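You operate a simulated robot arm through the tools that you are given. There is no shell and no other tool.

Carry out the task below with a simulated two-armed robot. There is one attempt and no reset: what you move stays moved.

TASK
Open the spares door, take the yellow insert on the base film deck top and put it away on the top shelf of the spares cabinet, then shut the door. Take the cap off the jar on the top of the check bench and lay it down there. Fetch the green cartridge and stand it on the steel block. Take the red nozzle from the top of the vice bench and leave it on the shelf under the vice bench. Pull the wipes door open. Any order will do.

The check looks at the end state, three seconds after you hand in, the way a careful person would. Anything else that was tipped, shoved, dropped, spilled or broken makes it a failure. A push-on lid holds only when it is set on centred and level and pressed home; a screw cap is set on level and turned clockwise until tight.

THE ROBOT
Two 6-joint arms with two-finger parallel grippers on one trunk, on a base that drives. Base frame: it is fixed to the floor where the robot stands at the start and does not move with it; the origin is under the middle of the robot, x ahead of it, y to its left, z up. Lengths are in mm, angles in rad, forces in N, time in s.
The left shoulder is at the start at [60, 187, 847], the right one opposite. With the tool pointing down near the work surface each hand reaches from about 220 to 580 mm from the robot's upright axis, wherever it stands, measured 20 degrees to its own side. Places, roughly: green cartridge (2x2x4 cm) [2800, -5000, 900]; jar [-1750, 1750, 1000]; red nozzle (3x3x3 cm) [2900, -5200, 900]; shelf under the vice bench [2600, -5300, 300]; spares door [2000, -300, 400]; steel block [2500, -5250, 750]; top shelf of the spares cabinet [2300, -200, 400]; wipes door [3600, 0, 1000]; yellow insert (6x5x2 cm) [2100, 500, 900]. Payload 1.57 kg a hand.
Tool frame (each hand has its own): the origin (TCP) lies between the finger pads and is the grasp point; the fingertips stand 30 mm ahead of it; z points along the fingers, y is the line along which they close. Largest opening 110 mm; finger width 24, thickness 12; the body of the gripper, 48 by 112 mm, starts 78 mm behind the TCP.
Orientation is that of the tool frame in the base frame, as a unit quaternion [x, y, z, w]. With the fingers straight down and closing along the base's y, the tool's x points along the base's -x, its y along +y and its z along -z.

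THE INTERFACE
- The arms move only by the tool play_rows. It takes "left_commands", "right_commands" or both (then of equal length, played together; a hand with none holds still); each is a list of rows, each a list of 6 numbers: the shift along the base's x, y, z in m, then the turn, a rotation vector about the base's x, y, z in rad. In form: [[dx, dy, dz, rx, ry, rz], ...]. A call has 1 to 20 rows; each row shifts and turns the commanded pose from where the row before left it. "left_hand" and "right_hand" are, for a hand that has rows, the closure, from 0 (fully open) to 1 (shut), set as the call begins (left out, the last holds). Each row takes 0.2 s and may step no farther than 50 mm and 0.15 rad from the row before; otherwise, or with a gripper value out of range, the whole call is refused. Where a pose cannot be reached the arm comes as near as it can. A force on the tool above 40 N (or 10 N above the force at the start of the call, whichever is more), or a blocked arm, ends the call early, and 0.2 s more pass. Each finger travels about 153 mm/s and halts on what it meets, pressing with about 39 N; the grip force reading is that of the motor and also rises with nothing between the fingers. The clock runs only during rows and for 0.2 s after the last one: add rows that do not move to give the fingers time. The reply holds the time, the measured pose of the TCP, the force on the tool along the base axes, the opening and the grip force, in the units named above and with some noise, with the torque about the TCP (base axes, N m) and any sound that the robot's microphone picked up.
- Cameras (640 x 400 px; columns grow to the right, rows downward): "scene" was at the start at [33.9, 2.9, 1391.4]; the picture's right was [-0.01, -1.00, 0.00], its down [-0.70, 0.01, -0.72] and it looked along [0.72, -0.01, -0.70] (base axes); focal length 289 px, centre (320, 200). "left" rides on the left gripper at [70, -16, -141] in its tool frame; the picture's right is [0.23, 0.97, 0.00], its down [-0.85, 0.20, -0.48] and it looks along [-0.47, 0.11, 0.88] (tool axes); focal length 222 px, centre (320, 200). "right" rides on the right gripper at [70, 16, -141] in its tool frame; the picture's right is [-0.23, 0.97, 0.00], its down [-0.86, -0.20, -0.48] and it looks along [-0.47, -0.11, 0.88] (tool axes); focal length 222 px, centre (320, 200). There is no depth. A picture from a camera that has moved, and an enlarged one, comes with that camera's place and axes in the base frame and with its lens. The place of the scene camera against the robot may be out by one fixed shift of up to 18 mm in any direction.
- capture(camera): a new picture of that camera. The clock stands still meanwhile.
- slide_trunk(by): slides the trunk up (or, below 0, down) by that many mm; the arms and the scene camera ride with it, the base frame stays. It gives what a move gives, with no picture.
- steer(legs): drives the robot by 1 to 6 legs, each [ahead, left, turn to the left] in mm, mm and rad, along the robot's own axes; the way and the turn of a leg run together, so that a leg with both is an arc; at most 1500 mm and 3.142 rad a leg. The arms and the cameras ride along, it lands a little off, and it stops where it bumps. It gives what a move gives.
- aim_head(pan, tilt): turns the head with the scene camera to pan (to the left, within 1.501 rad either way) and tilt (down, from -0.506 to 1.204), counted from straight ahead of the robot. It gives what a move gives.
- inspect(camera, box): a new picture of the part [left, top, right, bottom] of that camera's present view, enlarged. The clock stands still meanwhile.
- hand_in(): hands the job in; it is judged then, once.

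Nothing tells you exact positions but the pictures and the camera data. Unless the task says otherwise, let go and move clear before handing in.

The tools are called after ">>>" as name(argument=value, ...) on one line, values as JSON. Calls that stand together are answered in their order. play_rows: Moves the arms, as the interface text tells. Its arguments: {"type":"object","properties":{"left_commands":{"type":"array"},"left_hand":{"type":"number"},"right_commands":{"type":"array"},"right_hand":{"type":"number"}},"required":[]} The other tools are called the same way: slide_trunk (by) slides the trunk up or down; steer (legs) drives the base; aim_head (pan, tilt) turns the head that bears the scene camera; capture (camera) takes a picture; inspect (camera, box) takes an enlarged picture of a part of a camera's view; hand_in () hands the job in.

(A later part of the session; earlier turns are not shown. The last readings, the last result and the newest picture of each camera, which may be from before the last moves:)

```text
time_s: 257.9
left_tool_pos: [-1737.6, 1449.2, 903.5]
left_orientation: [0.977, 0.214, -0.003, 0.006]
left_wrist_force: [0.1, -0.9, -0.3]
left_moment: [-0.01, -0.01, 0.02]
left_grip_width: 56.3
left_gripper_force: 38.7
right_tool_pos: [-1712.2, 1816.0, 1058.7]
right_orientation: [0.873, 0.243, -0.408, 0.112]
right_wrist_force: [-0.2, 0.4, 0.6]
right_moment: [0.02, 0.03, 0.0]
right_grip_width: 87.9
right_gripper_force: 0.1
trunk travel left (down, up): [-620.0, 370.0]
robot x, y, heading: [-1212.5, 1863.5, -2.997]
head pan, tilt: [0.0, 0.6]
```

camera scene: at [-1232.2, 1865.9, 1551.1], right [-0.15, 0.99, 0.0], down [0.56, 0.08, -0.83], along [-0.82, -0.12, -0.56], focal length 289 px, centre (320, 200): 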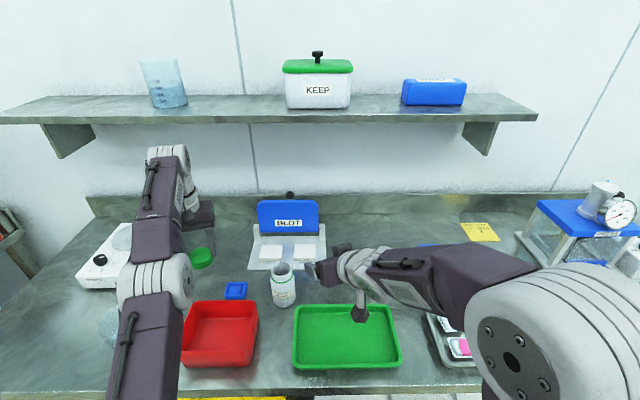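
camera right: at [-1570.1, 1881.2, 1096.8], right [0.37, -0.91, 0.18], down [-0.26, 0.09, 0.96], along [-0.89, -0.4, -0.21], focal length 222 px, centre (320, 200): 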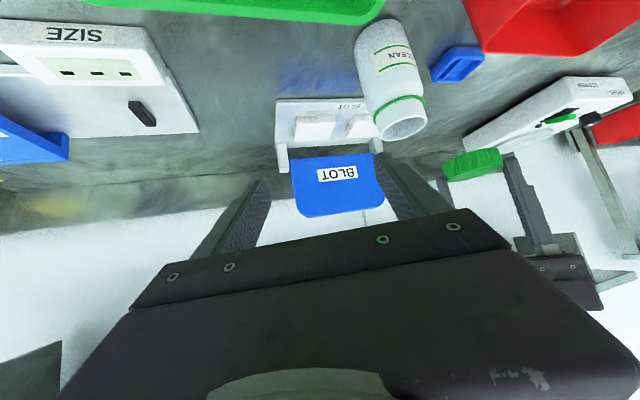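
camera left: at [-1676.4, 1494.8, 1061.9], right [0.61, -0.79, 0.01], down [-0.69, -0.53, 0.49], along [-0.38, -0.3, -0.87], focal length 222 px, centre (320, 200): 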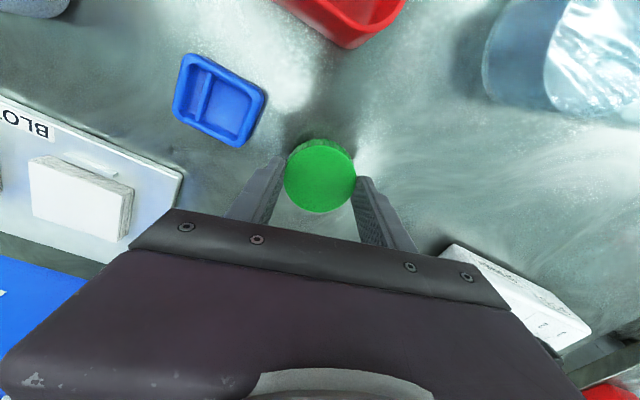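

>>> play_rows(left_commands=[[0, 0, -0.002, 0, 0, 0], [0, 0, -0.002, 0, 0, 0], [0, 0, 0, 0, 0, 0]])

>>> inspect(camera="left", box=[240, 90, 400, 240])

```text
time_s: 258.8
left_tool_pos: [-1737.5, 1448.0, 901.5]
left_orientation: [0.977, 0.215, -0.005, 0.007]
left_wrist_force: [-3.1, -3.5, 16.6]
left_moment: [0.24, 0.03, 0.04]
left_grip_width: 56.7
left_gripper_force: 39.1
right_tool_pos: [-1711.3, 1816.3, 1059.9]
right_orientation: [0.873, 0.243, -0.409, 0.112]
right_wrist_force: [0.2, 0.2, 0.3]
right_moment: [0.02, -0.01, -0.01]
right_grip_width: 87.9
right_gripper_force: 0.0
trunk travel left (down, up): [-620.0, 370.0]
robot x, y, heading: [-1217.0, 1867.2, -2.993]
head pan, tilt: [0.0, 0.6]
```

```text
2.67 times, centred on (320, 165) of left
camera zoom: at [-1678.3, 1495.1, 1041.8], right [0.62, -0.79, 0.01], down [-0.69, -0.53, 0.49], along [-0.38, -0.31, -0.87], focal length 592 px, centre (320, 293)
```

zoom: 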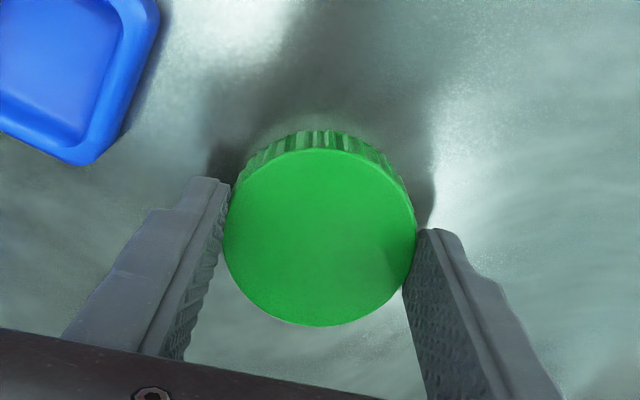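

Cap touches the bench. Releasing and lifting away.

>>> play_rows(left_commands=[[0, 0, 0.0005, 0, 0, 0], [0, 0, 0, 0, 0, 0], [0, 0, 0, 0, 0, 0]], left_hand=0.25)

>>> play_rows(left_commands=[[0, 0, 0.02, 0, 0, 0], [0, 0, 0.03, 0, 0, 0], [0, 0, 0.03, 0, 0, 0], [0.01, 0, 0.03, 0, 0, 0], [0.02, 0, 0.03, 0, 0, 0]])

>>> capture(camera="left")

>>> capture(camera="scene")

```text
time_s: 259.6
left_tool_pos: [-1736.1, 1448.4, 899.9]
left_orientation: [0.977, 0.215, -0.002, 0.006]
left_wrist_force: [0.4, -1.0, 0.1]
left_moment: [0.01, 0.0, 0.04]
left_grip_width: 82.5
left_gripper_force: 0.0
right_tool_pos: [-1711.3, 1815.0, 1058.4]
right_orientation: [0.873, 0.243, -0.407, 0.111]
right_wrist_force: [0.2, 0.0, 0.2]
right_moment: [0.01, 0.0, 0.02]
right_grip_width: 88.0
right_gripper_force: 0.1
trunk travel left (down, up): [-620.0, 370.0]
robot x, y, heading: [-1216.2, 1864.9, -2.997]
head pan, tilt: [0.0, 0.6]
```

```text
time_s: 260.8
left_tool_pos: [-1706.6, 1450.7, 1028.9]
left_orientation: [0.977, 0.215, -0.003, 0.006]
left_wrist_force: [0.1, -0.5, 0.1]
left_moment: [0.0, -0.01, 0.02]
left_grip_width: 82.4
left_gripper_force: 0.0
left hand out of reach, approached as far as the arm can: row 3, 5
right_tool_pos: [-1712.3, 1815.8, 1060.4]
right_orientation: [0.873, 0.243, -0.407, 0.112]
right_wrist_force: [0.6, 0.4, -0.3]
right_moment: [0.0, -0.03, -0.01]
right_grip_width: 88.1
right_gripper_force: 0.1
trunk travel left (down, up): [-620.0, 370.0]
robot x, y, heading: [-1218.5, 1867.1, -2.995]
head pan, tilt: [0.0, 0.6]
```

```text
taken
camera left: at [-1648.3, 1497.3, 1169.5], right [0.61, -0.79, 0.01], down [-0.69, -0.53, 0.49], along [-0.38, -0.3, -0.87], focal length 222 px, centre (320, 200)
```

left: 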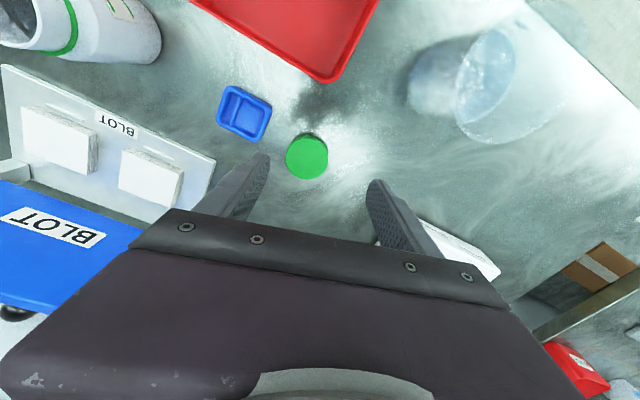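

```text
taken
camera scene: at [-1231.8, 1865.3, 1551.1], right [-0.15, 0.99, 0.0], down [0.56, 0.08, -0.83], along [-0.82, -0.12, -0.56], focal length 289 px, centre (320, 200)
```

scene: 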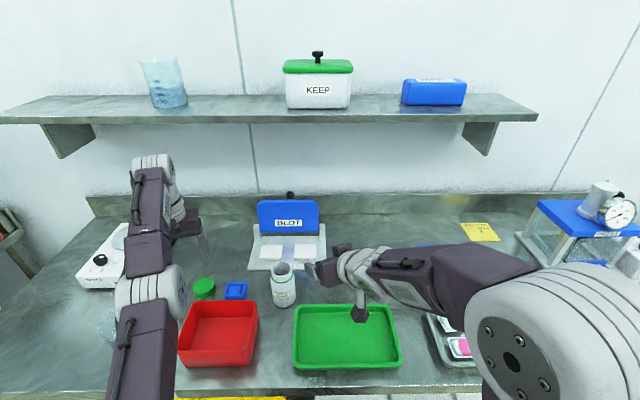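

The cap lies flat on the bench, jar open and upright. I'll raise the left hand (to clear the beaker) and back away.

>>> play_rows(left_commands=[[0.01, 0.015, 0.03, 0, 0, 0], [0.01, 0.015, 0.03, 0, 0, 0], [0.02, 0.015, 0.03, 0, 0, 0], [0.03, 0.01, 0.03, 0, 0, 0]])

>>> steer(legs=[[-350, 0, 0]])

>>> aim_head(pan=0, tilt=0.6)

>>> capture(camera="scene")

>>> inspect(camera="scene", box=[200, 130, 440, 280])

```text
time_s: 261.8
left_tool_pos: [-1638.5, 1505.6, 1156.2]
left_orientation: [0.977, 0.215, -0.005, 0.005]
left_wrist_force: [-0.7, -0.7, 0.4]
left_moment: [0.0, 0.03, 0.04]
left_grip_width: 82.8
left_gripper_force: 0.0
left hand out of reach, approached as far as the arm can: row 1
right_tool_pos: [-1711.9, 1816.7, 1060.7]
right_orientation: [0.873, 0.242, -0.409, 0.112]
right_wrist_force: [-0.3, -0.7, -0.4]
right_moment: [0.02, -0.01, 0.0]
right_grip_width: 88.1
right_gripper_force: 0.1
trunk travel left (down, up): [-620.0, 370.0]
robot x, y, heading: [-1215.4, 1865.9, -2.996]
head pan, tilt: [0.0, 0.6]
```

```text
time_s: 264.0
left_tool_pos: [-1293.6, 1556.3, 1153.8]
left_orientation: [0.977, 0.213, -0.004, 0.006]
left_wrist_force: [-0.3, 0.1, 0.4]
left_moment: [-0.02, 0.0, -0.01]
left_grip_width: 82.4
left_gripper_force: 0.1
right_tool_pos: [-1365.6, 1867.7, 1058.8]
right_orientation: [0.873, 0.243, -0.407, 0.112]
right_wrist_force: [0.3, 0.9, 0.7]
right_moment: [-0.05, -0.03, 0.0]
right_grip_width: 87.8
right_gripper_force: 0.1
trunk travel left (down, up): [-620.0, 370.0]
robot x, y, heading: [-869.7, 1914.8, -2.996]
head pan, tilt: [0.0, 0.6]
```

```text
time_s: 264.6
left_tool_pos: [-1294.1, 1555.8, 1152.8]
left_orientation: [0.977, 0.214, -0.004, 0.005]
left_wrist_force: [0.4, -0.1, 0.6]
left_moment: [0.04, 0.0, -0.02]
left_grip_width: 82.4
left_gripper_force: 0.0
right_tool_pos: [-1365.6, 1867.8, 1059.5]
right_orientation: [0.873, 0.242, -0.408, 0.112]
right_wrist_force: [-0.1, -0.3, -0.7]
right_moment: [-0.04, 0.0, -0.02]
right_grip_width: 88.0
right_gripper_force: 0.0
trunk travel left (down, up): [-620.0, 370.0]
robot x, y, heading: [-871.7, 1913.9, -2.999]
head pan, tilt: [0.0, 0.6]
```

```text
taken
camera scene: at [-885.8, 1916.1, 1551.1], right [-0.14, 0.99, 0.0], down [0.56, 0.08, -0.83], along [-0.82, -0.12, -0.56], focal length 289 px, centre (320, 200)
```

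scene: 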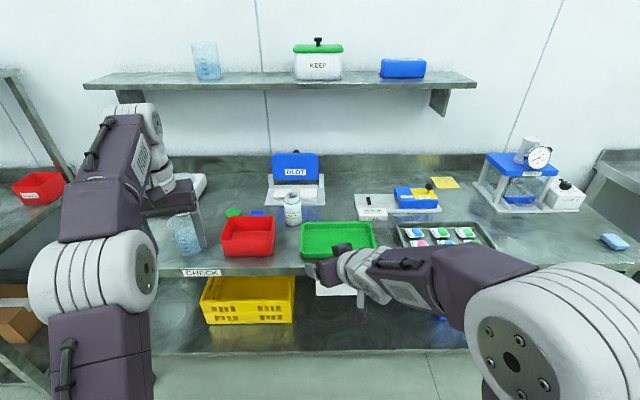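

```text
2.67 times, centred on (320, 205) of scene
camera zoom: at [-885.8, 1916.1, 1551.1], right [-0.14, 0.99, 0.0], down [0.56, 0.08, -0.83], along [-0.82, -0.12, -0.56], focal length 770 px, centre (320, 187)
```

zoom: 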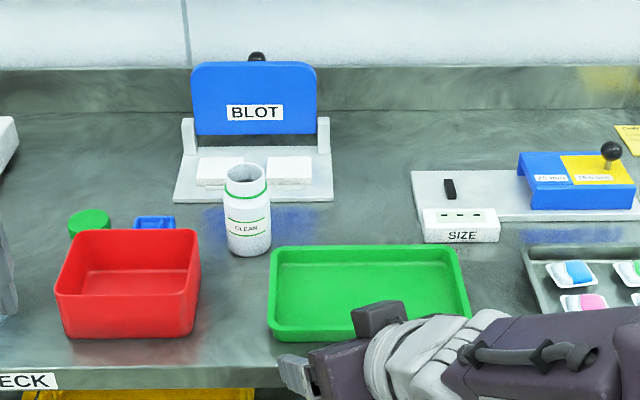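

Check bench done: cap laid flat, jar upright and open. Restoring the arms and heading toward the vice bench in the far right corner.

>>> slide_trunk(by=-145)

>>> play_rows(right_commands=[[0.01, 0.01, -0.03, 0.0204, -0.1223, -0.039], [0.01, 0.01, -0.03, 0.0204, -0.1223, -0.039], [0.01, 0.01, -0.03, 0.0204, -0.1223, -0.039], [0.01, 0.01, -0.03, 0.0204, -0.1223, -0.039], [0.01, 0.01, -0.03, 0.0204, -0.1223, -0.039], [0.01, 0.01, -0.03, 0.0204, -0.1223, -0.039], [0.01, 0.01, -0.03, 0.0204, -0.1223, -0.039]], left_commands=[[0.005, 0.01, -0.04, 0, 0, -0.04], [0.005, 0.01, -0.04, 0, 0, -0.04], [0.005, 0.01, -0.04, 0, 0, -0.04], [0.005, 0.01, -0.04, 0, 0, -0.04], [0.005, 0.01, -0.04, 0, 0, -0.04], [0.005, 0.01, -0.04, 0, 0, -0.04], [0.005, 0.01, -0.04, 0, 0, -0.04]], left_hand=0, right_hand=0)

>>> capture(camera="scene")

```text
time_s: 266.3
left_tool_pos: [-1292.7, 1555.9, 1007.9]
left_orientation: [0.977, 0.214, -0.004, 0.007]
left_wrist_force: [-0.4, 0.6, -0.1]
left_moment: [0.02, -0.02, -0.02]
left_grip_width: 82.5
left_gripper_force: 0.1
right_tool_pos: [-1365.3, 1867.5, 913.3]
right_orientation: [0.873, 0.243, -0.407, 0.112]
right_wrist_force: [1.2, -0.1, 0.5]
right_moment: [-0.01, -0.01, -0.02]
right_grip_width: 88.2
right_gripper_force: 0.0
trunk travel left (down, up): [-475.0, 515.0]
robot x, y, heading: [-871.9, 1911.8, -2.996]
head pan, tilt: [0.0, 0.6]
```

```text
time_s: 267.9
left_tool_pos: [-1262.4, 1624.4, 728.2]
left_orientation: [0.997, 0.075, -0.004, 0.006]
left_wrist_force: [-1.0, -0.5, 0.2]
left_moment: [-0.02, 0.0, -0.02]
left_grip_width: 109.9
left_gripper_force: 0.0
right_tool_pos: [-1303.6, 1924.2, 725.9]
right_orientation: [0.989, 0.101, -0.044, 0.102]
right_wrist_force: [-0.2, 0.5, 0.3]
right_moment: [0.02, 0.0, 0.02]
right_grip_width: 109.9
right_gripper_force: 0.1
right hand out of reach, approached as far as the arm can: row 1, 2
trunk travel left (down, up): [-475.0, 515.0]
robot x, y, heading: [-872.9, 1917.5, -2.996]
head pan, tilt: [0.0, 0.6]
```

```text
taken
camera scene: at [-887.9, 1916.1, 1406.1], right [-0.14, 0.99, 0.0], down [0.56, 0.08, -0.82], along [-0.82, -0.12, -0.57], focal length 289 px, centre (320, 200)
```

scene: 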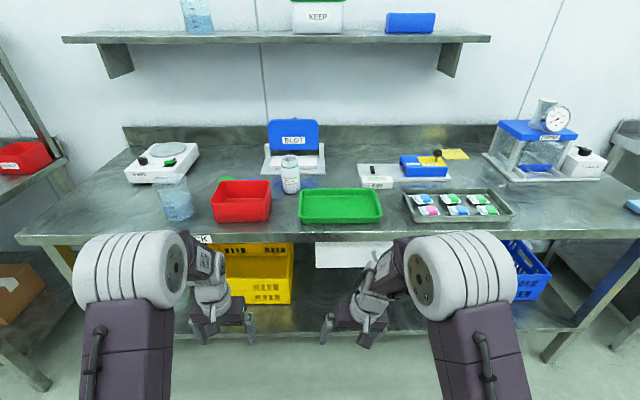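

>>> steer(legs=[[-700, 0, 0], [0, 0, 1.57], [1500, 0, 0], [1500, 0, 0], [1500, 0, 0]])

>>> aim_head(pan=0.4, tilt=0.3)

>>> capture(camera="scene")

>>> aim_head(pan=1.3, tilt=0.3)

>>> capture(camera="scene")

```text
time_s: 296.6
left_tool_pos: [870.3, -2789.7, 727.6]
left_orientation: [0.634, 0.773, 0.002, 0.008]
left_wrist_force: [-0.6, 0.3, 0.5]
left_moment: [0.05, -0.02, 0.0]
left_grip_width: 110.0
left_gripper_force: 0.1
right_tool_pos: [572.9, -2843.2, 727.3]
right_orientation: [0.61, 0.784, 0.043, 0.102]
right_wrist_force: [0.4, -0.7, -0.1]
right_moment: [-0.01, 0.0, 0.02]
right_grip_width: 109.9
right_gripper_force: 0.1
trunk travel left (down, up): [-475.0, 515.0]
robot x, y, heading: [563.3, -2410.8, -1.381]
head pan, tilt: [0.0, 0.6]
```

```text
time_s: 297.5
left_tool_pos: [870.3, -2789.5, 728.7]
left_orientation: [0.635, 0.773, 0.0, 0.007]
left_wrist_force: [0.3, 0.2, 0.7]
left_moment: [0.01, 0.0, -0.01]
left_grip_width: 110.1
left_gripper_force: 0.0
right_tool_pos: [572.9, -2844.7, 726.7]
right_orientation: [0.61, 0.785, 0.042, 0.103]
right_wrist_force: [-0.4, -0.3, 0.4]
right_moment: [-0.03, 0.02, -0.01]
right_grip_width: 110.1
right_gripper_force: 0.1
trunk travel left (down, up): [-475.0, 515.0]
robot x, y, heading: [558.0, -2408.5, -1.382]
head pan, tilt: [0.4, 0.3]
```

```text
taken
camera scene: at [614.0, -2426.6, 1433.6], right [-0.83, -0.56, 0.0], down [-0.16, 0.25, -0.96], along [0.53, -0.79, -0.3], focal length 289 px, centre (320, 200)
```

scene: 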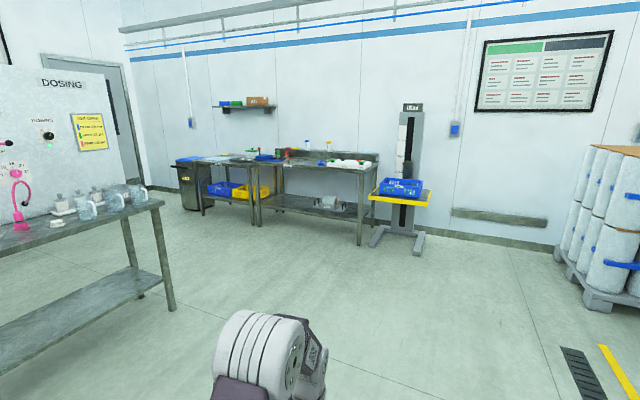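

```text
time_s: 298.7
left_tool_pos: [870.9, -2790.0, 728.1]
left_orientation: [0.634, 0.773, 0.001, 0.007]
left_wrist_force: [0.4, -0.7, 0.6]
left_moment: [0.04, 0.01, 0.02]
left_grip_width: 110.0
left_gripper_force: 0.1
right_tool_pos: [573.5, -2844.2, 726.6]
right_orientation: [0.61, 0.784, 0.043, 0.102]
right_wrist_force: [0.2, 0.6, 0.1]
right_moment: [0.0, 0.0, 0.0]
right_grip_width: 110.2
right_gripper_force: 0.1
trunk travel left (down, up): [-475.0, 515.0]
robot x, y, heading: [561.6, -2408.1, -1.383]
head pan, tilt: [1.3, 0.3]
```

```text
taken
camera scene: at [655.2, -2356.5, 1433.6], right [-0.08, -1.0, 0.0], down [-0.29, 0.02, -0.96], along [0.95, -0.08, -0.3], focal length 289 px, centre (320, 200)
```

scene: 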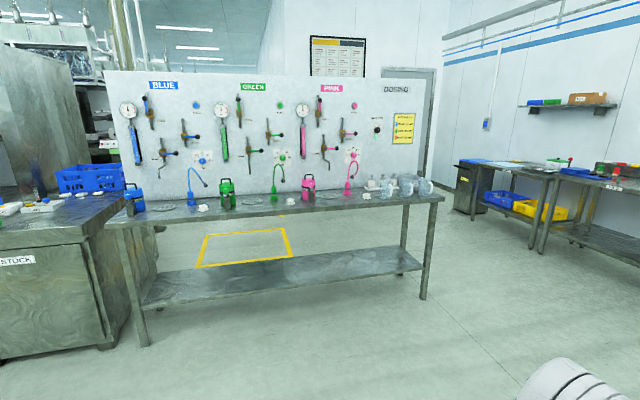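

>>> aim_head(pan=0.4, tilt=0.3)

>>> inspect(camera="scene", box=[160, 120, 400, 270])

>>> inspect(camera="scene", box=[240, 130, 400, 230])

```text
time_s: 299.9
left_tool_pos: [870.9, -2790.4, 728.1]
left_orientation: [0.633, 0.774, 0.001, 0.008]
left_wrist_force: [0.1, -0.2, -0.3]
left_moment: [0.0, -0.01, 0.01]
left_grip_width: 109.9
left_gripper_force: 0.1
right_tool_pos: [574.0, -2842.7, 727.2]
right_orientation: [0.61, 0.784, 0.042, 0.103]
right_wrist_force: [0.3, 0.8, 0.3]
right_moment: [0.01, 0.02, 0.01]
right_grip_width: 109.9
right_gripper_force: 0.1
trunk travel left (down, up): [-475.0, 515.0]
robot x, y, heading: [559.4, -2411.1, -1.379]
head pan, tilt: [0.4, 0.3]
```

```text
2.67 times, centred on (280, 195) of scene
camera zoom: at [614.2, -2426.5, 1433.6], right [-0.83, -0.56, 0.0], down [-0.16, 0.25, -0.96], along [0.53, -0.79, -0.3], focal length 770 px, centre (427, 213)
```

zoom: 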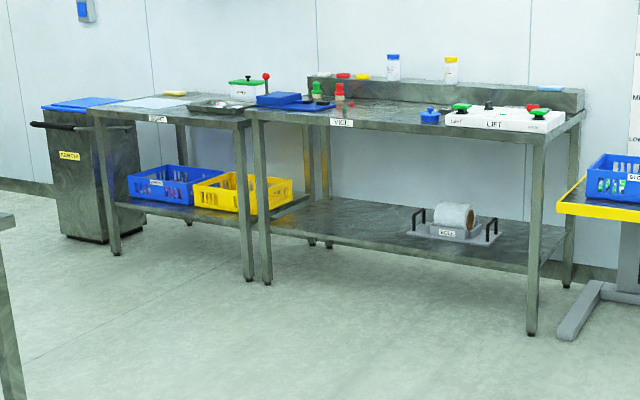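

```text
4.00 times, centred on (320, 180) of scene
camera zoom: at [614.2, -2426.5, 1433.6], right [-0.83, -0.56, 0.0], down [-0.16, 0.25, -0.96], along [0.53, -0.79, -0.3], focal length 1155 px, centre (320, 280)
```

zoom: 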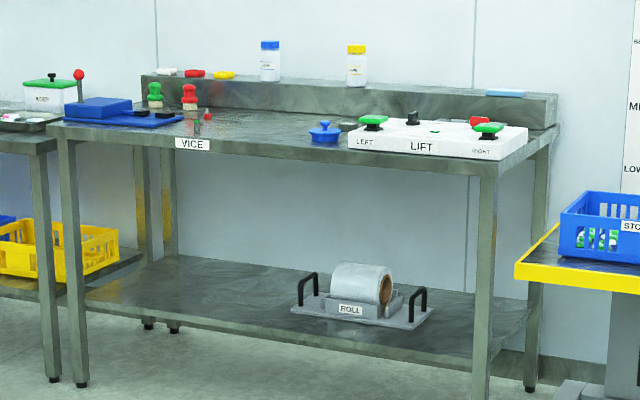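

The vice bench is against the far wall, with a vice at its left, a few small red/green parts and a steel roll stand below. Driving closer.

>>> steer(legs=[[1400, 0, 0], [350, 0, -0.05], [0, 1450, 0]])

>>> aim_head(pan=0, tilt=0.4)

>>> capture(camera="scene")

```text
time_s: 315.6
left_tool_pos: [2621.1, -4303.4, 728.8]
left_orientation: [0.649, 0.76, 0.0, 0.007]
left_wrist_force: [-1.6, -0.7, -0.3]
left_moment: [0.01, 0.03, -0.01]
left_grip_width: 109.8
left_gripper_force: 0.1
right_tool_pos: [2323.6, -4344.7, 728.1]
right_orientation: [0.625, 0.772, 0.04, 0.104]
right_wrist_force: [0.2, 0.3, 0.6]
right_moment: [0.01, -0.03, 0.02]
right_grip_width: 110.0
right_gripper_force: 0.0
trunk travel left (down, up): [-475.0, 515.0]
robot x, y, heading: [2326.2, -3911.1, -1.423]
head pan, tilt: [0.4, 0.3]
```

```text
time_s: 316.4
left_tool_pos: [2621.8, -4303.7, 727.9]
left_orientation: [0.649, 0.76, 0.002, 0.008]
left_wrist_force: [-0.1, -0.3, -0.2]
left_moment: [-0.02, -0.02, -0.03]
left_grip_width: 110.3
left_gripper_force: 0.1
right_tool_pos: [2322.1, -4343.9, 727.5]
right_orientation: [0.626, 0.772, 0.04, 0.103]
right_wrist_force: [-0.5, 0.3, -0.1]
right_moment: [0.0, 0.0, -0.02]
right_grip_width: 110.1
right_gripper_force: 0.1
trunk travel left (down, up): [-475.0, 515.0]
robot x, y, heading: [2325.5, -3914.0, -1.42]
head pan, tilt: [0.0, 0.4]
```

```text
taken
camera scene: at [2345.0, -3940.6, 1424.4], right [-0.99, -0.15, 0.0], down [-0.06, 0.38, -0.92], along [0.14, -0.91, -0.39], focal length 289 px, centre (320, 200)
```

scene: 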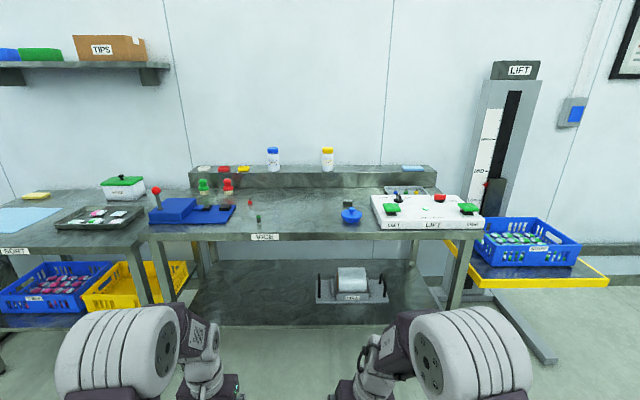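

>>> inspect(camera="scene", box=[140, 140, 300, 260])

>>> inspect(camera="scene", box=[300, 140, 500, 265])

>>> inspect(camera="scene", box=[180, 220, 480, 340])

```text
3.33 times, centred on (220, 200) of scene
camera zoom: at [2345.0, -3940.6, 1424.4], right [-0.99, -0.15, 0.0], down [-0.06, 0.38, -0.92], along [0.14, -0.91, -0.39], focal length 962 px, centre (653, 200)
```

zoom: 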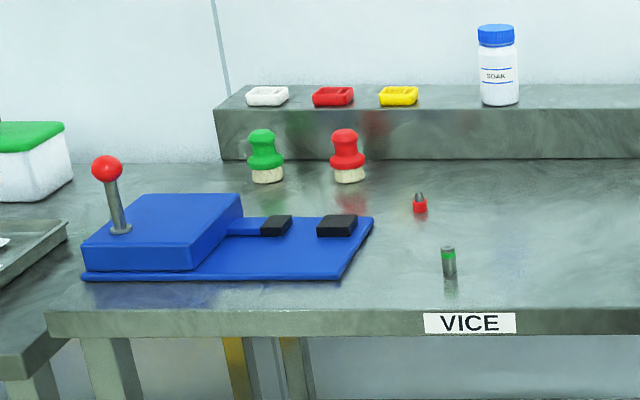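

```text
3.20 times, centred on (400, 202) of scene
camera zoom: at [2345.0, -3940.6, 1424.4], right [-0.99, -0.15, 0.0], down [-0.06, 0.38, -0.92], along [0.14, -0.91, -0.39], focal length 924 px, centre (64, 192)
```

zoom: 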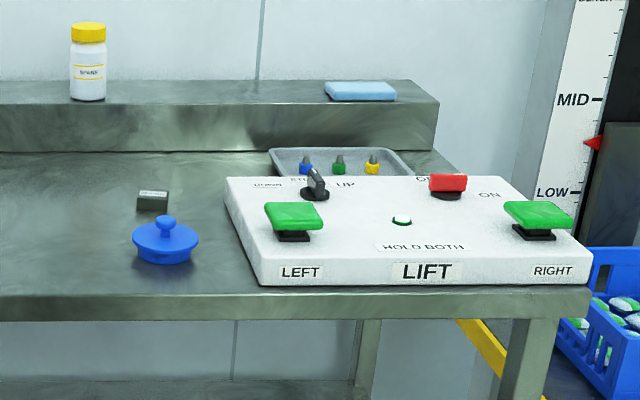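

```text
2.13 times, centred on (330, 280) of scene
camera zoom: at [2345.0, -3940.6, 1424.4], right [-0.99, -0.15, 0.0], down [-0.06, 0.38, -0.92], along [0.14, -0.91, -0.39], focal length 616 px, centre (299, 29)
```

zoom: 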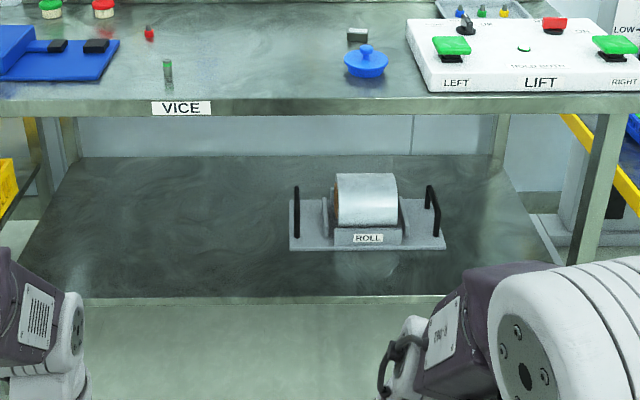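

I can see the targets: the green-banded cartridge near [2757, -4955], the red nozzle near [2866, -5142], and the small steel block near [2404, -5192] on the bench top. I'll raise both hands above bench level, then approach.

>>> play_rows(left_commands=[[0, 0, 0.04, 0, 0, 0], [0, 0, 0.04, 0, 0, 0], [0, 0, 0.04, 0, 0, 0], [0, 0, 0.04, 0, 0, 0], [0, 0, 0.04, 0, 0, 0], [0, 0, 0.04, 0, 0, 0], [0, 0, 0.04, 0, 0, 0]], right_commands=[[-0.006, -0.001, 0.04, 0, 0, 0], [-0.006, -0.001, 0.04, 0, 0, 0], [-0.006, -0.001, 0.04, 0, 0, 0], [-0.006, -0.001, 0.04, 0, 0, 0], [-0.006, -0.001, 0.04, 0, 0, 0], [-0.006, -0.001, 0.04, 0, 0, 0], [-0.006, -0.001, 0.04, 0, 0, 0]])

>>> steer(legs=[[400, 160, 0]])

>>> aim_head(pan=0.1, tilt=0.6)

>>> capture(camera="scene")

>>> capture(camera="left")

```text
time_s: 318.0
left_tool_pos: [2620.5, -4299.9, 1007.7]
left_orientation: [0.649, 0.76, 0.0, 0.008]
left_wrist_force: [0.4, 0.0, -0.2]
left_moment: [0.0, 0.02, 0.01]
left_grip_width: 109.9
left_gripper_force: 0.1
right_tool_pos: [2280.8, -4318.5, 898.3]
right_orientation: [0.626, 0.769, 0.054, 0.118]
right_wrist_force: [0.8, 0.1, 0.4]
right_moment: [-0.01, -0.04, 0.0]
right_grip_width: 109.6
right_gripper_force: 0.0
right hand out of reach, approached as far as the arm can: row 3, 4, 5, 6, 7
trunk travel left (down, up): [-475.0, 515.0]
robot x, y, heading: [2328.3, -3911.8, -1.419]
head pan, tilt: [0.0, 0.4]
```

```text
time_s: 320.7
left_tool_pos: [2839.7, -4673.8, 1009.0]
left_orientation: [0.649, 0.761, 0.0, 0.007]
left_wrist_force: [1.1, 0.1, 0.8]
left_moment: [0.03, 0.02, 0.03]
left_grip_width: 110.1
left_gripper_force: 0.0
right_tool_pos: [2500.7, -4692.9, 896.6]
right_orientation: [0.625, 0.77, 0.054, 0.118]
right_wrist_force: [0.5, 0.4, -1.5]
right_moment: [0.02, 0.01, -0.02]
right_grip_width: 110.0
right_gripper_force: 0.1
trunk travel left (down, up): [-475.0, 515.0]
robot x, y, heading: [2547.5, -4284.7, -1.419]
head pan, tilt: [0.0, 0.4]
```

```text
time_s: 321.4
left_tool_pos: [2839.6, -4672.7, 1008.5]
left_orientation: [0.649, 0.761, 0.001, 0.008]
left_wrist_force: [0.3, 0.2, 0.5]
left_moment: [0.04, -0.02, 0.0]
left_grip_width: 109.9
left_gripper_force: 0.0
right_tool_pos: [2500.1, -4692.6, 897.4]
right_orientation: [0.625, 0.77, 0.054, 0.118]
right_wrist_force: [0.6, 0.5, -0.3]
right_moment: [0.01, -0.03, 0.0]
right_grip_width: 110.0
right_gripper_force: 0.1
trunk travel left (down, up): [-475.0, 515.0]
robot x, y, heading: [2548.2, -4285.4, -1.423]
head pan, tilt: [0.099, 0.6]
```

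```text
taken
camera scene: at [2571.3, -4308.0, 1406.2], right [-0.97, -0.25, 0.0], down [-0.14, 0.55, -0.83], along [0.21, -0.8, -0.56], focal length 289 px, centre (320, 200)
```

scene: 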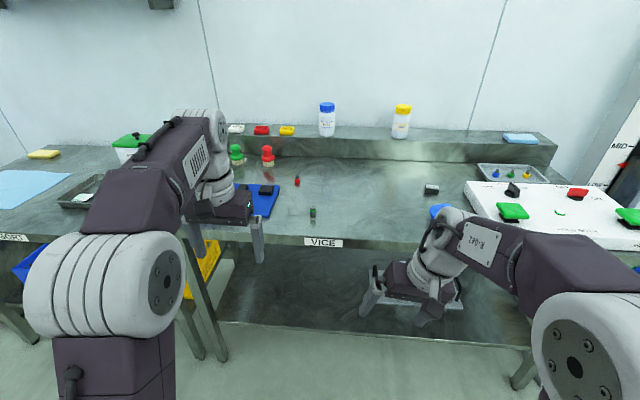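

```text
taken
camera left: at [2812.3, -4605.6, 1147.9], right [0.93, 0.38, 0.01], down [0.33, -0.81, 0.49], along [0.19, -0.45, -0.87], focal length 222 px, centre (320, 200)
```

left: 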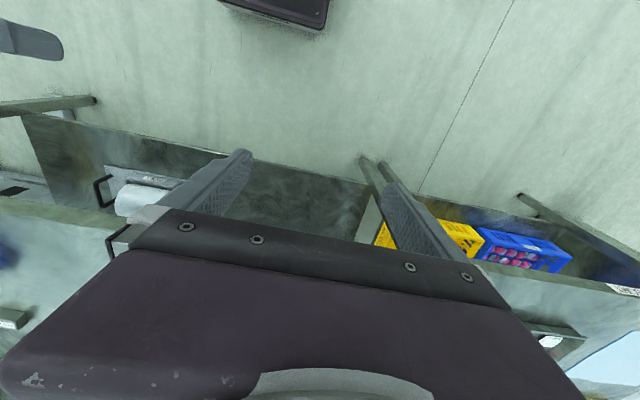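

Bench top is at z≈870 and the bench is square to heading -1.43. I'll tuck the right hand low, tilt the left hand forward like before, and approach the nozzle.

>>> play_rows(right_commands=[[-0.002, 0.0139, -0.04, 0, 0, 0], [-0.002, 0.0139, -0.04, 0, 0, 0], [-0.002, 0.0139, -0.04, 0, 0, 0], [-0.002, 0.0139, -0.04, 0, 0, 0], [-0.002, 0.0139, -0.04, 0, 0, 0], [-0.002, 0.0139, -0.04, 0, 0, 0], [-0.002, 0.0139, -0.04, 0, 0, 0]], left_commands=[[0, 0, -0.01, -0.1485, -0.0209, 0], [0, 0, -0.01, -0.1485, -0.0209, 0], [0, 0, -0.01, -0.1485, -0.0209, 0], [0, 0, -0.01, -0.1485, -0.0209, 0], [0, 0, 0, 0, 0, 0], [0, 0, 0, 0, 0, 0], [0, 0, 0, 0, 0, 0]], left_hand=0.4, right_hand=1)

>>> steer(legs=[[200, 0, -0.007]])

>>> capture(camera="left")

>>> capture(camera="scene")

```text
time_s: 323.0
left_tool_pos: [2839.6, -4674.9, 967.7]
left_orientation: [0.617, 0.727, -0.196, 0.229]
left_wrist_force: [0.1, -0.2, 0.5]
left_moment: [0.0, -0.01, 0.02]
left_grip_width: 66.1
left_gripper_force: 0.0
right_tool_pos: [2485.9, -4593.6, 614.4]
right_orientation: [0.625, 0.77, 0.054, 0.117]
right_wrist_force: [-1.0, -0.6, 0.0]
right_moment: [0.0, 0.01, 0.02]
right_grip_width: 0.1
right_gripper_force: 21.8
trunk travel left (down, up): [-475.0, 515.0]
robot x, y, heading: [2547.5, -4284.6, -1.42]
head pan, tilt: [0.099, 0.6]
```

```text
time_s: 324.6
left_tool_pos: [2867.5, -4870.6, 966.9]
left_orientation: [0.62, 0.725, -0.197, 0.227]
left_wrist_force: [-0.9, -0.3, 0.3]
left_moment: [-0.01, -0.01, 0.01]
left_grip_width: 65.9
left_gripper_force: 0.0
right_tool_pos: [2513.9, -4788.2, 614.3]
right_orientation: [0.627, 0.768, 0.053, 0.118]
right_wrist_force: [-0.1, 0.2, 0.0]
right_moment: [0.0, -0.01, 0.02]
right_grip_width: 0.3
right_gripper_force: 21.5
trunk travel left (down, up): [-475.0, 515.0]
robot x, y, heading: [2575.2, -4478.2, -1.426]
head pan, tilt: [0.099, 0.6]
```

```text
taken
camera left: at [2831.6, -4736.7, 1042.7], right [0.93, 0.33, -0.13], down [0.27, -0.39, 0.88], along [0.24, -0.86, -0.45], focal length 222 px, centre (320, 200)
```

left: 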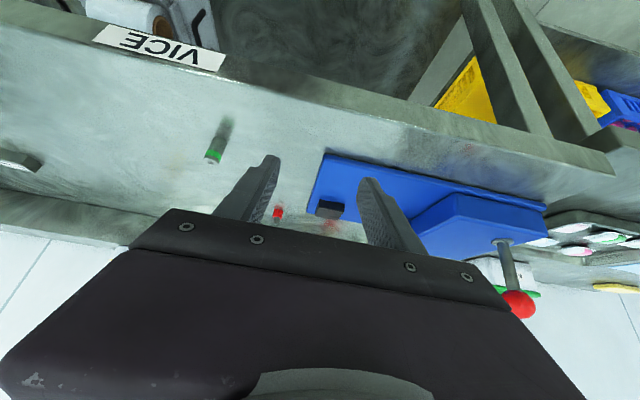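

```text
taken
camera scene: at [2600.8, -4504.1, 1406.1], right [-0.97, -0.24, 0.0], down [-0.14, 0.55, -0.82], along [0.2, -0.8, -0.57], focal length 289 px, centre (320, 200)
```

scene: 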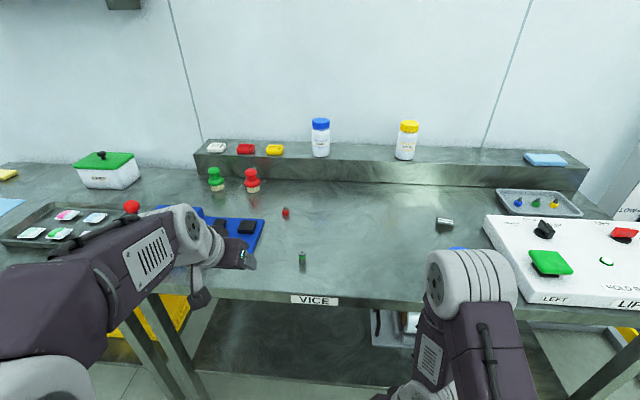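

>>> inspect(camera="left", box=[180, 110, 380, 235])

>>> inspect(camera="scene", box=[220, 160, 380, 260])

```text
3.20 times, centred on (280, 172) of left
camera zoom: at [2831.6, -4736.7, 1042.7], right [0.93, 0.33, -0.13], down [0.27, -0.39, 0.88], along [0.24, -0.86, -0.45], focal length 711 px, centre (448, 288)
```

zoom: 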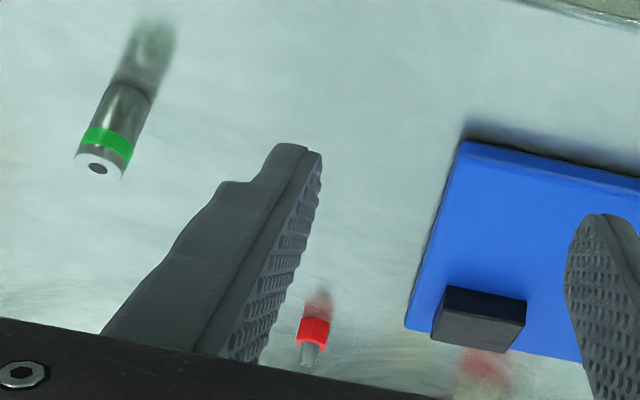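

```text
4.00 times, centred on (300, 210) of scene
camera zoom: at [2600.8, -4504.1, 1406.1], right [-0.97, -0.24, 0.0], down [-0.14, 0.55, -0.82], along [0.2, -0.8, -0.57], focal length 1155 px, centre (400, 160)
```

zoom: 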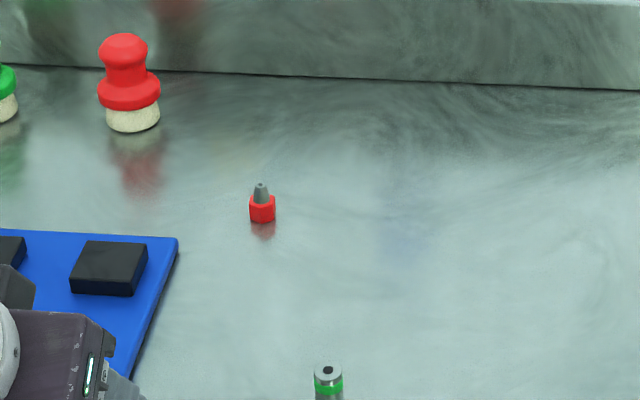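

The nozzle (≈18 mm wide red base with gray tip) is at [2869, -5157] on z=871. Creeping in 55 mm and bringing the left hand to a pre-grasp.

>>> steer(legs=[[55, 0, 0]])

>>> play_rows(left_commands=[[-0.0026, -0.03, 0, 0, 0, 0], [-0.0026, -0.03, 0, 0, 0, 0], [-0.0026, -0.03, 0, 0, 0, 0], [-0.0026, -0.03, 0, 0, 0, 0], [-0.0026, -0.03, 0, 0, 0, 0], [0, 0, 0, 0, 0, 0]], left_hand=0.57)

>>> capture(camera="left")

>>> inspect(camera="left", box=[240, 110, 400, 210])

```text
time_s: 325.5
left_tool_pos: [2875.3, -4925.9, 966.9]
left_orientation: [0.62, 0.726, -0.195, 0.225]
left_wrist_force: [0.7, -0.5, 0.1]
left_moment: [0.03, 0.0, 0.02]
left_grip_width: 66.1
left_gripper_force: 0.1
right_tool_pos: [2523.3, -4843.4, 615.1]
right_orientation: [0.628, 0.767, 0.054, 0.118]
right_wrist_force: [-0.6, -0.8, 0.9]
right_moment: [0.03, 0.01, 0.04]
right_grip_width: 0.0
right_gripper_force: 20.6
trunk travel left (down, up): [-475.0, 515.0]
robot x, y, heading: [2582.4, -4537.0, -1.427]
head pan, tilt: [0.099, 0.6]
```

```text
time_s: 326.9
left_tool_pos: [2862.2, -5076.0, 968.7]
left_orientation: [0.619, 0.725, -0.197, 0.229]
left_wrist_force: [-0.4, -0.2, -1.0]
left_moment: [0.02, 0.0, 0.0]
left_grip_width: 47.3
left_gripper_force: 0.0
right_tool_pos: [2521.1, -4843.3, 613.5]
right_orientation: [0.627, 0.769, 0.053, 0.118]
right_wrist_force: [0.6, 0.2, -0.8]
right_moment: [-0.01, -0.01, 0.0]
right_grip_width: 0.0
right_gripper_force: 20.9
trunk travel left (down, up): [-475.0, 515.0]
robot x, y, heading: [2584.6, -4533.1, -1.421]
head pan, tilt: [0.099, 0.6]
```

```text
taken
camera left: at [2826.3, -4940.8, 1044.1], right [0.93, 0.33, -0.13], down [0.27, -0.39, 0.88], along [0.24, -0.86, -0.45], focal length 222 px, centre (320, 200)
```

left: 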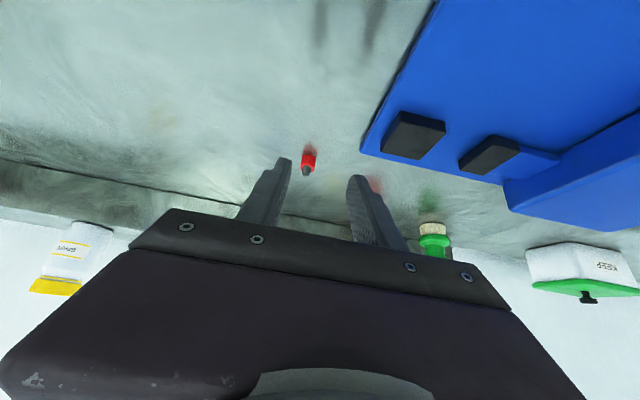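

```text
4.00 times, centred on (320, 160) of left
camera zoom: at [2826.3, -4940.8, 1044.1], right [0.93, 0.33, -0.13], down [0.27, -0.39, 0.88], along [0.24, -0.86, -0.45], focal length 888 px, centre (320, 360)
```

zoom: 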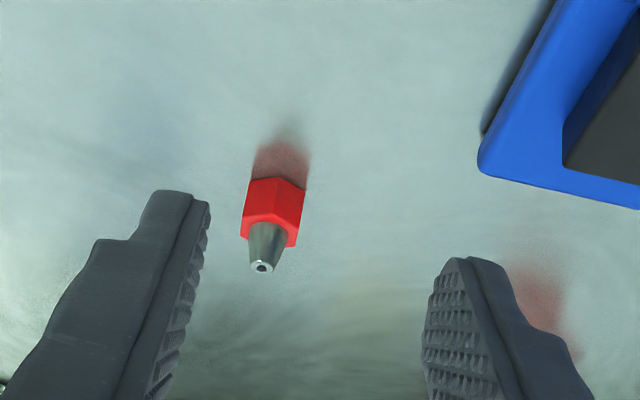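

>>> play_rows(left_commands=[[0.0001, -0.0195, -0.0103, 0, 0, 0], [0.0001, -0.0195, -0.0103, 0, 0, 0], [0.0001, -0.0195, -0.0103, 0, 0, 0], [0, 0, 0, 0, 0, 0]])

>>> inspect(camera="left", box=[240, 110, 400, 210])

```text
time_s: 327.9
left_tool_pos: [2862.4, -5133.7, 936.7]
left_orientation: [0.62, 0.725, -0.196, 0.227]
left_wrist_force: [-0.6, -0.7, 1.1]
left_moment: [-0.01, 0.04, -0.02]
left_grip_width: 47.3
left_gripper_force: 0.1
right_tool_pos: [2522.4, -4841.6, 615.3]
right_orientation: [0.627, 0.768, 0.053, 0.118]
right_wrist_force: [0.0, 0.3, 0.5]
right_moment: [0.02, 0.0, -0.04]
right_grip_width: 0.0
right_gripper_force: 21.4
trunk travel left (down, up): [-475.0, 515.0]
robot x, y, heading: [2586.5, -4534.0, -1.424]
head pan, tilt: [0.099, 0.6]
```

```text
4.00 times, centred on (320, 160) of left
camera zoom: at [2826.2, -4998.7, 1012.2], right [0.93, 0.33, -0.13], down [0.27, -0.39, 0.88], along [0.24, -0.86, -0.45], focal length 888 px, centre (320, 360)
```

zoom: 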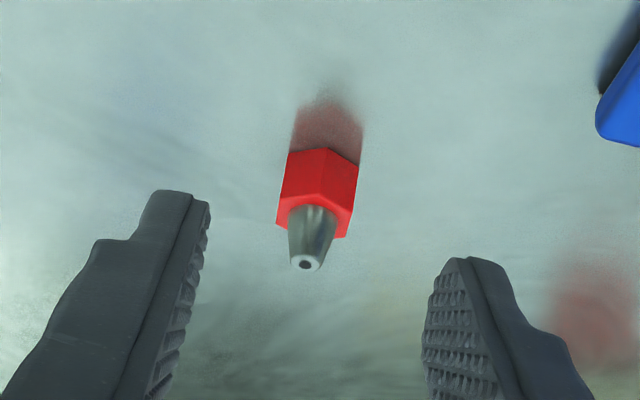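

>>> play_rows(left_commands=[[0.0018, -0.0117, -0.015, 0, 0, 0], [0.0018, -0.0117, -0.015, 0, 0, 0], [0, 0, 0, 0, 0, 0]])

>>> inspect(camera="left", box=[240, 110, 400, 210])

```text
time_s: 328.7
left_tool_pos: [2866.5, -5157.4, 908.0]
left_orientation: [0.619, 0.725, -0.196, 0.227]
left_wrist_force: [0.3, 0.2, 0.3]
left_moment: [0.02, 0.02, -0.03]
left_grip_width: 47.3
left_gripper_force: 0.0
right_tool_pos: [2522.9, -4842.1, 615.7]
right_orientation: [0.627, 0.768, 0.053, 0.118]
right_wrist_force: [0.7, 0.2, 0.1]
right_moment: [-0.04, -0.02, -0.01]
right_grip_width: 0.0
right_gripper_force: 21.2
trunk travel left (down, up): [-475.0, 515.0]
robot x, y, heading: [2587.6, -4532.3, -1.428]
head pan, tilt: [0.099, 0.6]
```

```text
4.00 times, centred on (320, 160) of left
camera zoom: at [2829.8, -5022.4, 982.7], right [0.93, 0.33, -0.13], down [0.27, -0.39, 0.88], along [0.24, -0.86, -0.45], focal length 888 px, centre (320, 360)
```

zoom: 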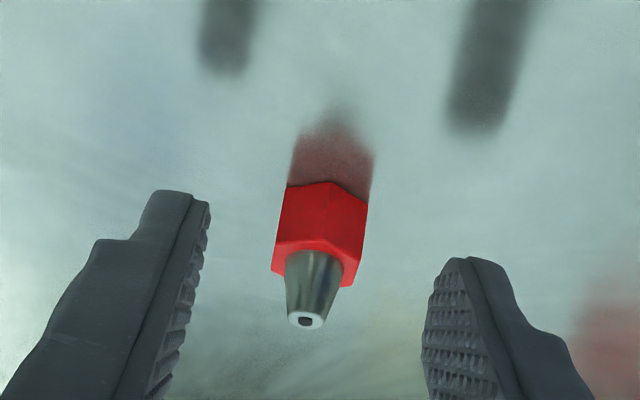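

>>> play_rows(left_commands=[[0.0005, -0.005, -0.005, 0, 0, 0], [0.0005, -0.005, -0.005, 0, 0, 0], [0, 0, 0, 0, 0, 0]])

>>> inspect(camera="left", box=[240, 110, 400, 210])

```text
time_s: 329.5
left_tool_pos: [2866.0, -5166.4, 896.5]
left_orientation: [0.619, 0.725, -0.197, 0.229]
left_wrist_force: [0.7, 0.3, 0.2]
left_moment: [0.03, 0.0, 0.0]
left_grip_width: 47.2
left_gripper_force: 0.2
right_tool_pos: [2522.4, -4842.7, 613.8]
right_orientation: [0.628, 0.768, 0.053, 0.118]
right_wrist_force: [-0.6, 0.0, 0.6]
right_moment: [-0.01, -0.01, 0.0]
right_grip_width: 0.0
right_gripper_force: 21.4
trunk travel left (down, up): [-475.0, 515.0]
robot x, y, heading: [2586.2, -4533.5, -1.425]
head pan, tilt: [0.099, 0.6]
```

```text
4.00 times, centred on (320, 160) of left
camera zoom: at [2830.8, -5031.9, 972.7], right [0.93, 0.33, -0.13], down [0.27, -0.39, 0.88], along [0.24, -0.86, -0.45], focal length 888 px, centre (320, 360)
```

zoom: 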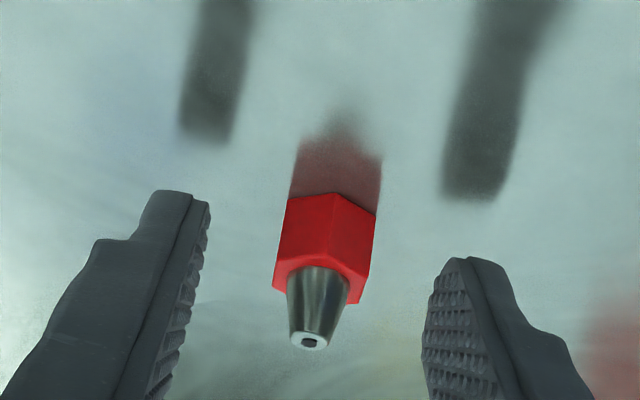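

>>> play_rows(left_commands=[[0.0005, -0.002, -0.002, 0, 0, 0], [0.0005, -0.001, -0.002, 0, 0, 0], [0, 0, 0, 0, 0, 0]])

>>> play_rows(left_commands=[[0, 0, 0, 0, 0, 0], [0, 0, 0, 0, 0, 0], [0, 0, 0, 0, 0, 0]], left_hand=1)

>>> inspect(camera="left", box=[240, 110, 400, 210])

```text
time_s: 330.3
left_tool_pos: [2867.9, -5169.9, 892.7]
left_orientation: [0.62, 0.725, -0.196, 0.226]
left_wrist_force: [-0.1, -0.5, 0.7]
left_moment: [0.01, 0.01, 0.01]
left_grip_width: 47.3
left_gripper_force: 0.1
right_tool_pos: [2522.8, -4841.8, 614.5]
right_orientation: [0.627, 0.768, 0.054, 0.119]
right_wrist_force: [0.0, -1.0, -0.1]
right_moment: [-0.02, -0.03, 0.02]
right_grip_width: 0.0
right_gripper_force: 21.3
trunk travel left (down, up): [-475.0, 515.0]
robot x, y, heading: [2581.7, -4533.5, -1.422]
head pan, tilt: [0.099, 0.6]
```

```text
time_s: 331.1
left_tool_pos: [2868.7, -5169.5, 893.3]
left_orientation: [0.62, 0.725, -0.197, 0.227]
left_wrist_force: [-1.3, 0.6, -0.3]
left_moment: [0.02, 0.02, 0.0]
left_grip_width: 18.3
left_gripper_force: 32.7
right_tool_pos: [2521.9, -4842.6, 614.0]
right_orientation: [0.627, 0.768, 0.053, 0.118]
right_wrist_force: [0.1, -0.2, 0.6]
right_moment: [0.0, 0.01, -0.01]
right_grip_width: 0.0
right_gripper_force: 21.5
trunk travel left (down, up): [-475.0, 515.0]
robot x, y, heading: [2584.7, -4531.5, -1.424]
head pan, tilt: [0.099, 0.6]
```

```text
4.00 times, centred on (320, 160) of left
camera zoom: at [2831.9, -5035.0, 967.7], right [0.93, 0.33, -0.13], down [0.27, -0.39, 0.88], along [0.24, -0.86, -0.45], focal length 888 px, centre (320, 360)
```

zoom: 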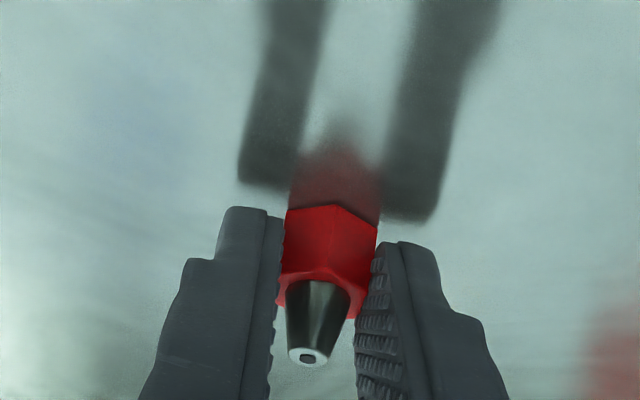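

>>> play_rows(left_commands=[[0, 0, 0.005, 0, 0, 0], [0, 0, 0.008, 0, 0, 0], [0, 0, 0.01, 0, 0, 0], [0, 0, 0, 0, 0, 0]])

>>> inspect(camera="left", box=[240, 110, 400, 210])

```text
time_s: 332.1
left_tool_pos: [2867.5, -5167.9, 916.8]
left_orientation: [0.62, 0.725, -0.196, 0.227]
left_wrist_force: [-0.1, 0.5, 0.4]
left_moment: [0.01, 0.01, 0.01]
left_grip_width: 18.5
left_gripper_force: 32.2
right_tool_pos: [2522.2, -4841.9, 614.5]
right_orientation: [0.627, 0.768, 0.053, 0.118]
right_wrist_force: [0.4, -0.8, -0.2]
right_moment: [0.01, 0.0, 0.0]
right_grip_width: 0.0
right_gripper_force: 20.9
trunk travel left (down, up): [-475.0, 515.0]
robot x, y, heading: [2585.1, -4535.5, -1.432]
head pan, tilt: [0.099, 0.6]
```

```text
4.00 times, centred on (320, 160) of left
camera zoom: at [2831.7, -5033.7, 991.0], right [0.93, 0.33, -0.13], down [0.27, -0.39, 0.88], along [0.24, -0.86, -0.45], focal length 888 px, centre (320, 360)
```

zoom: 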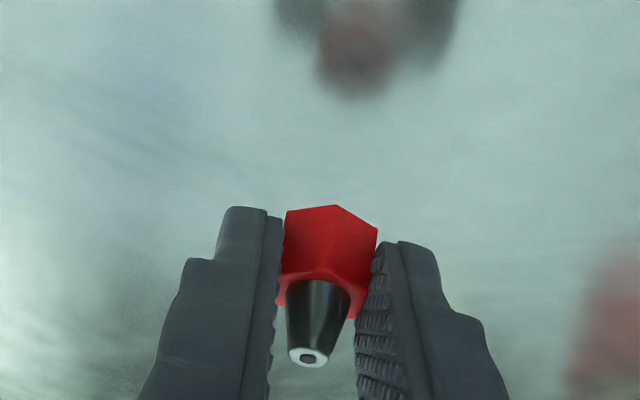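

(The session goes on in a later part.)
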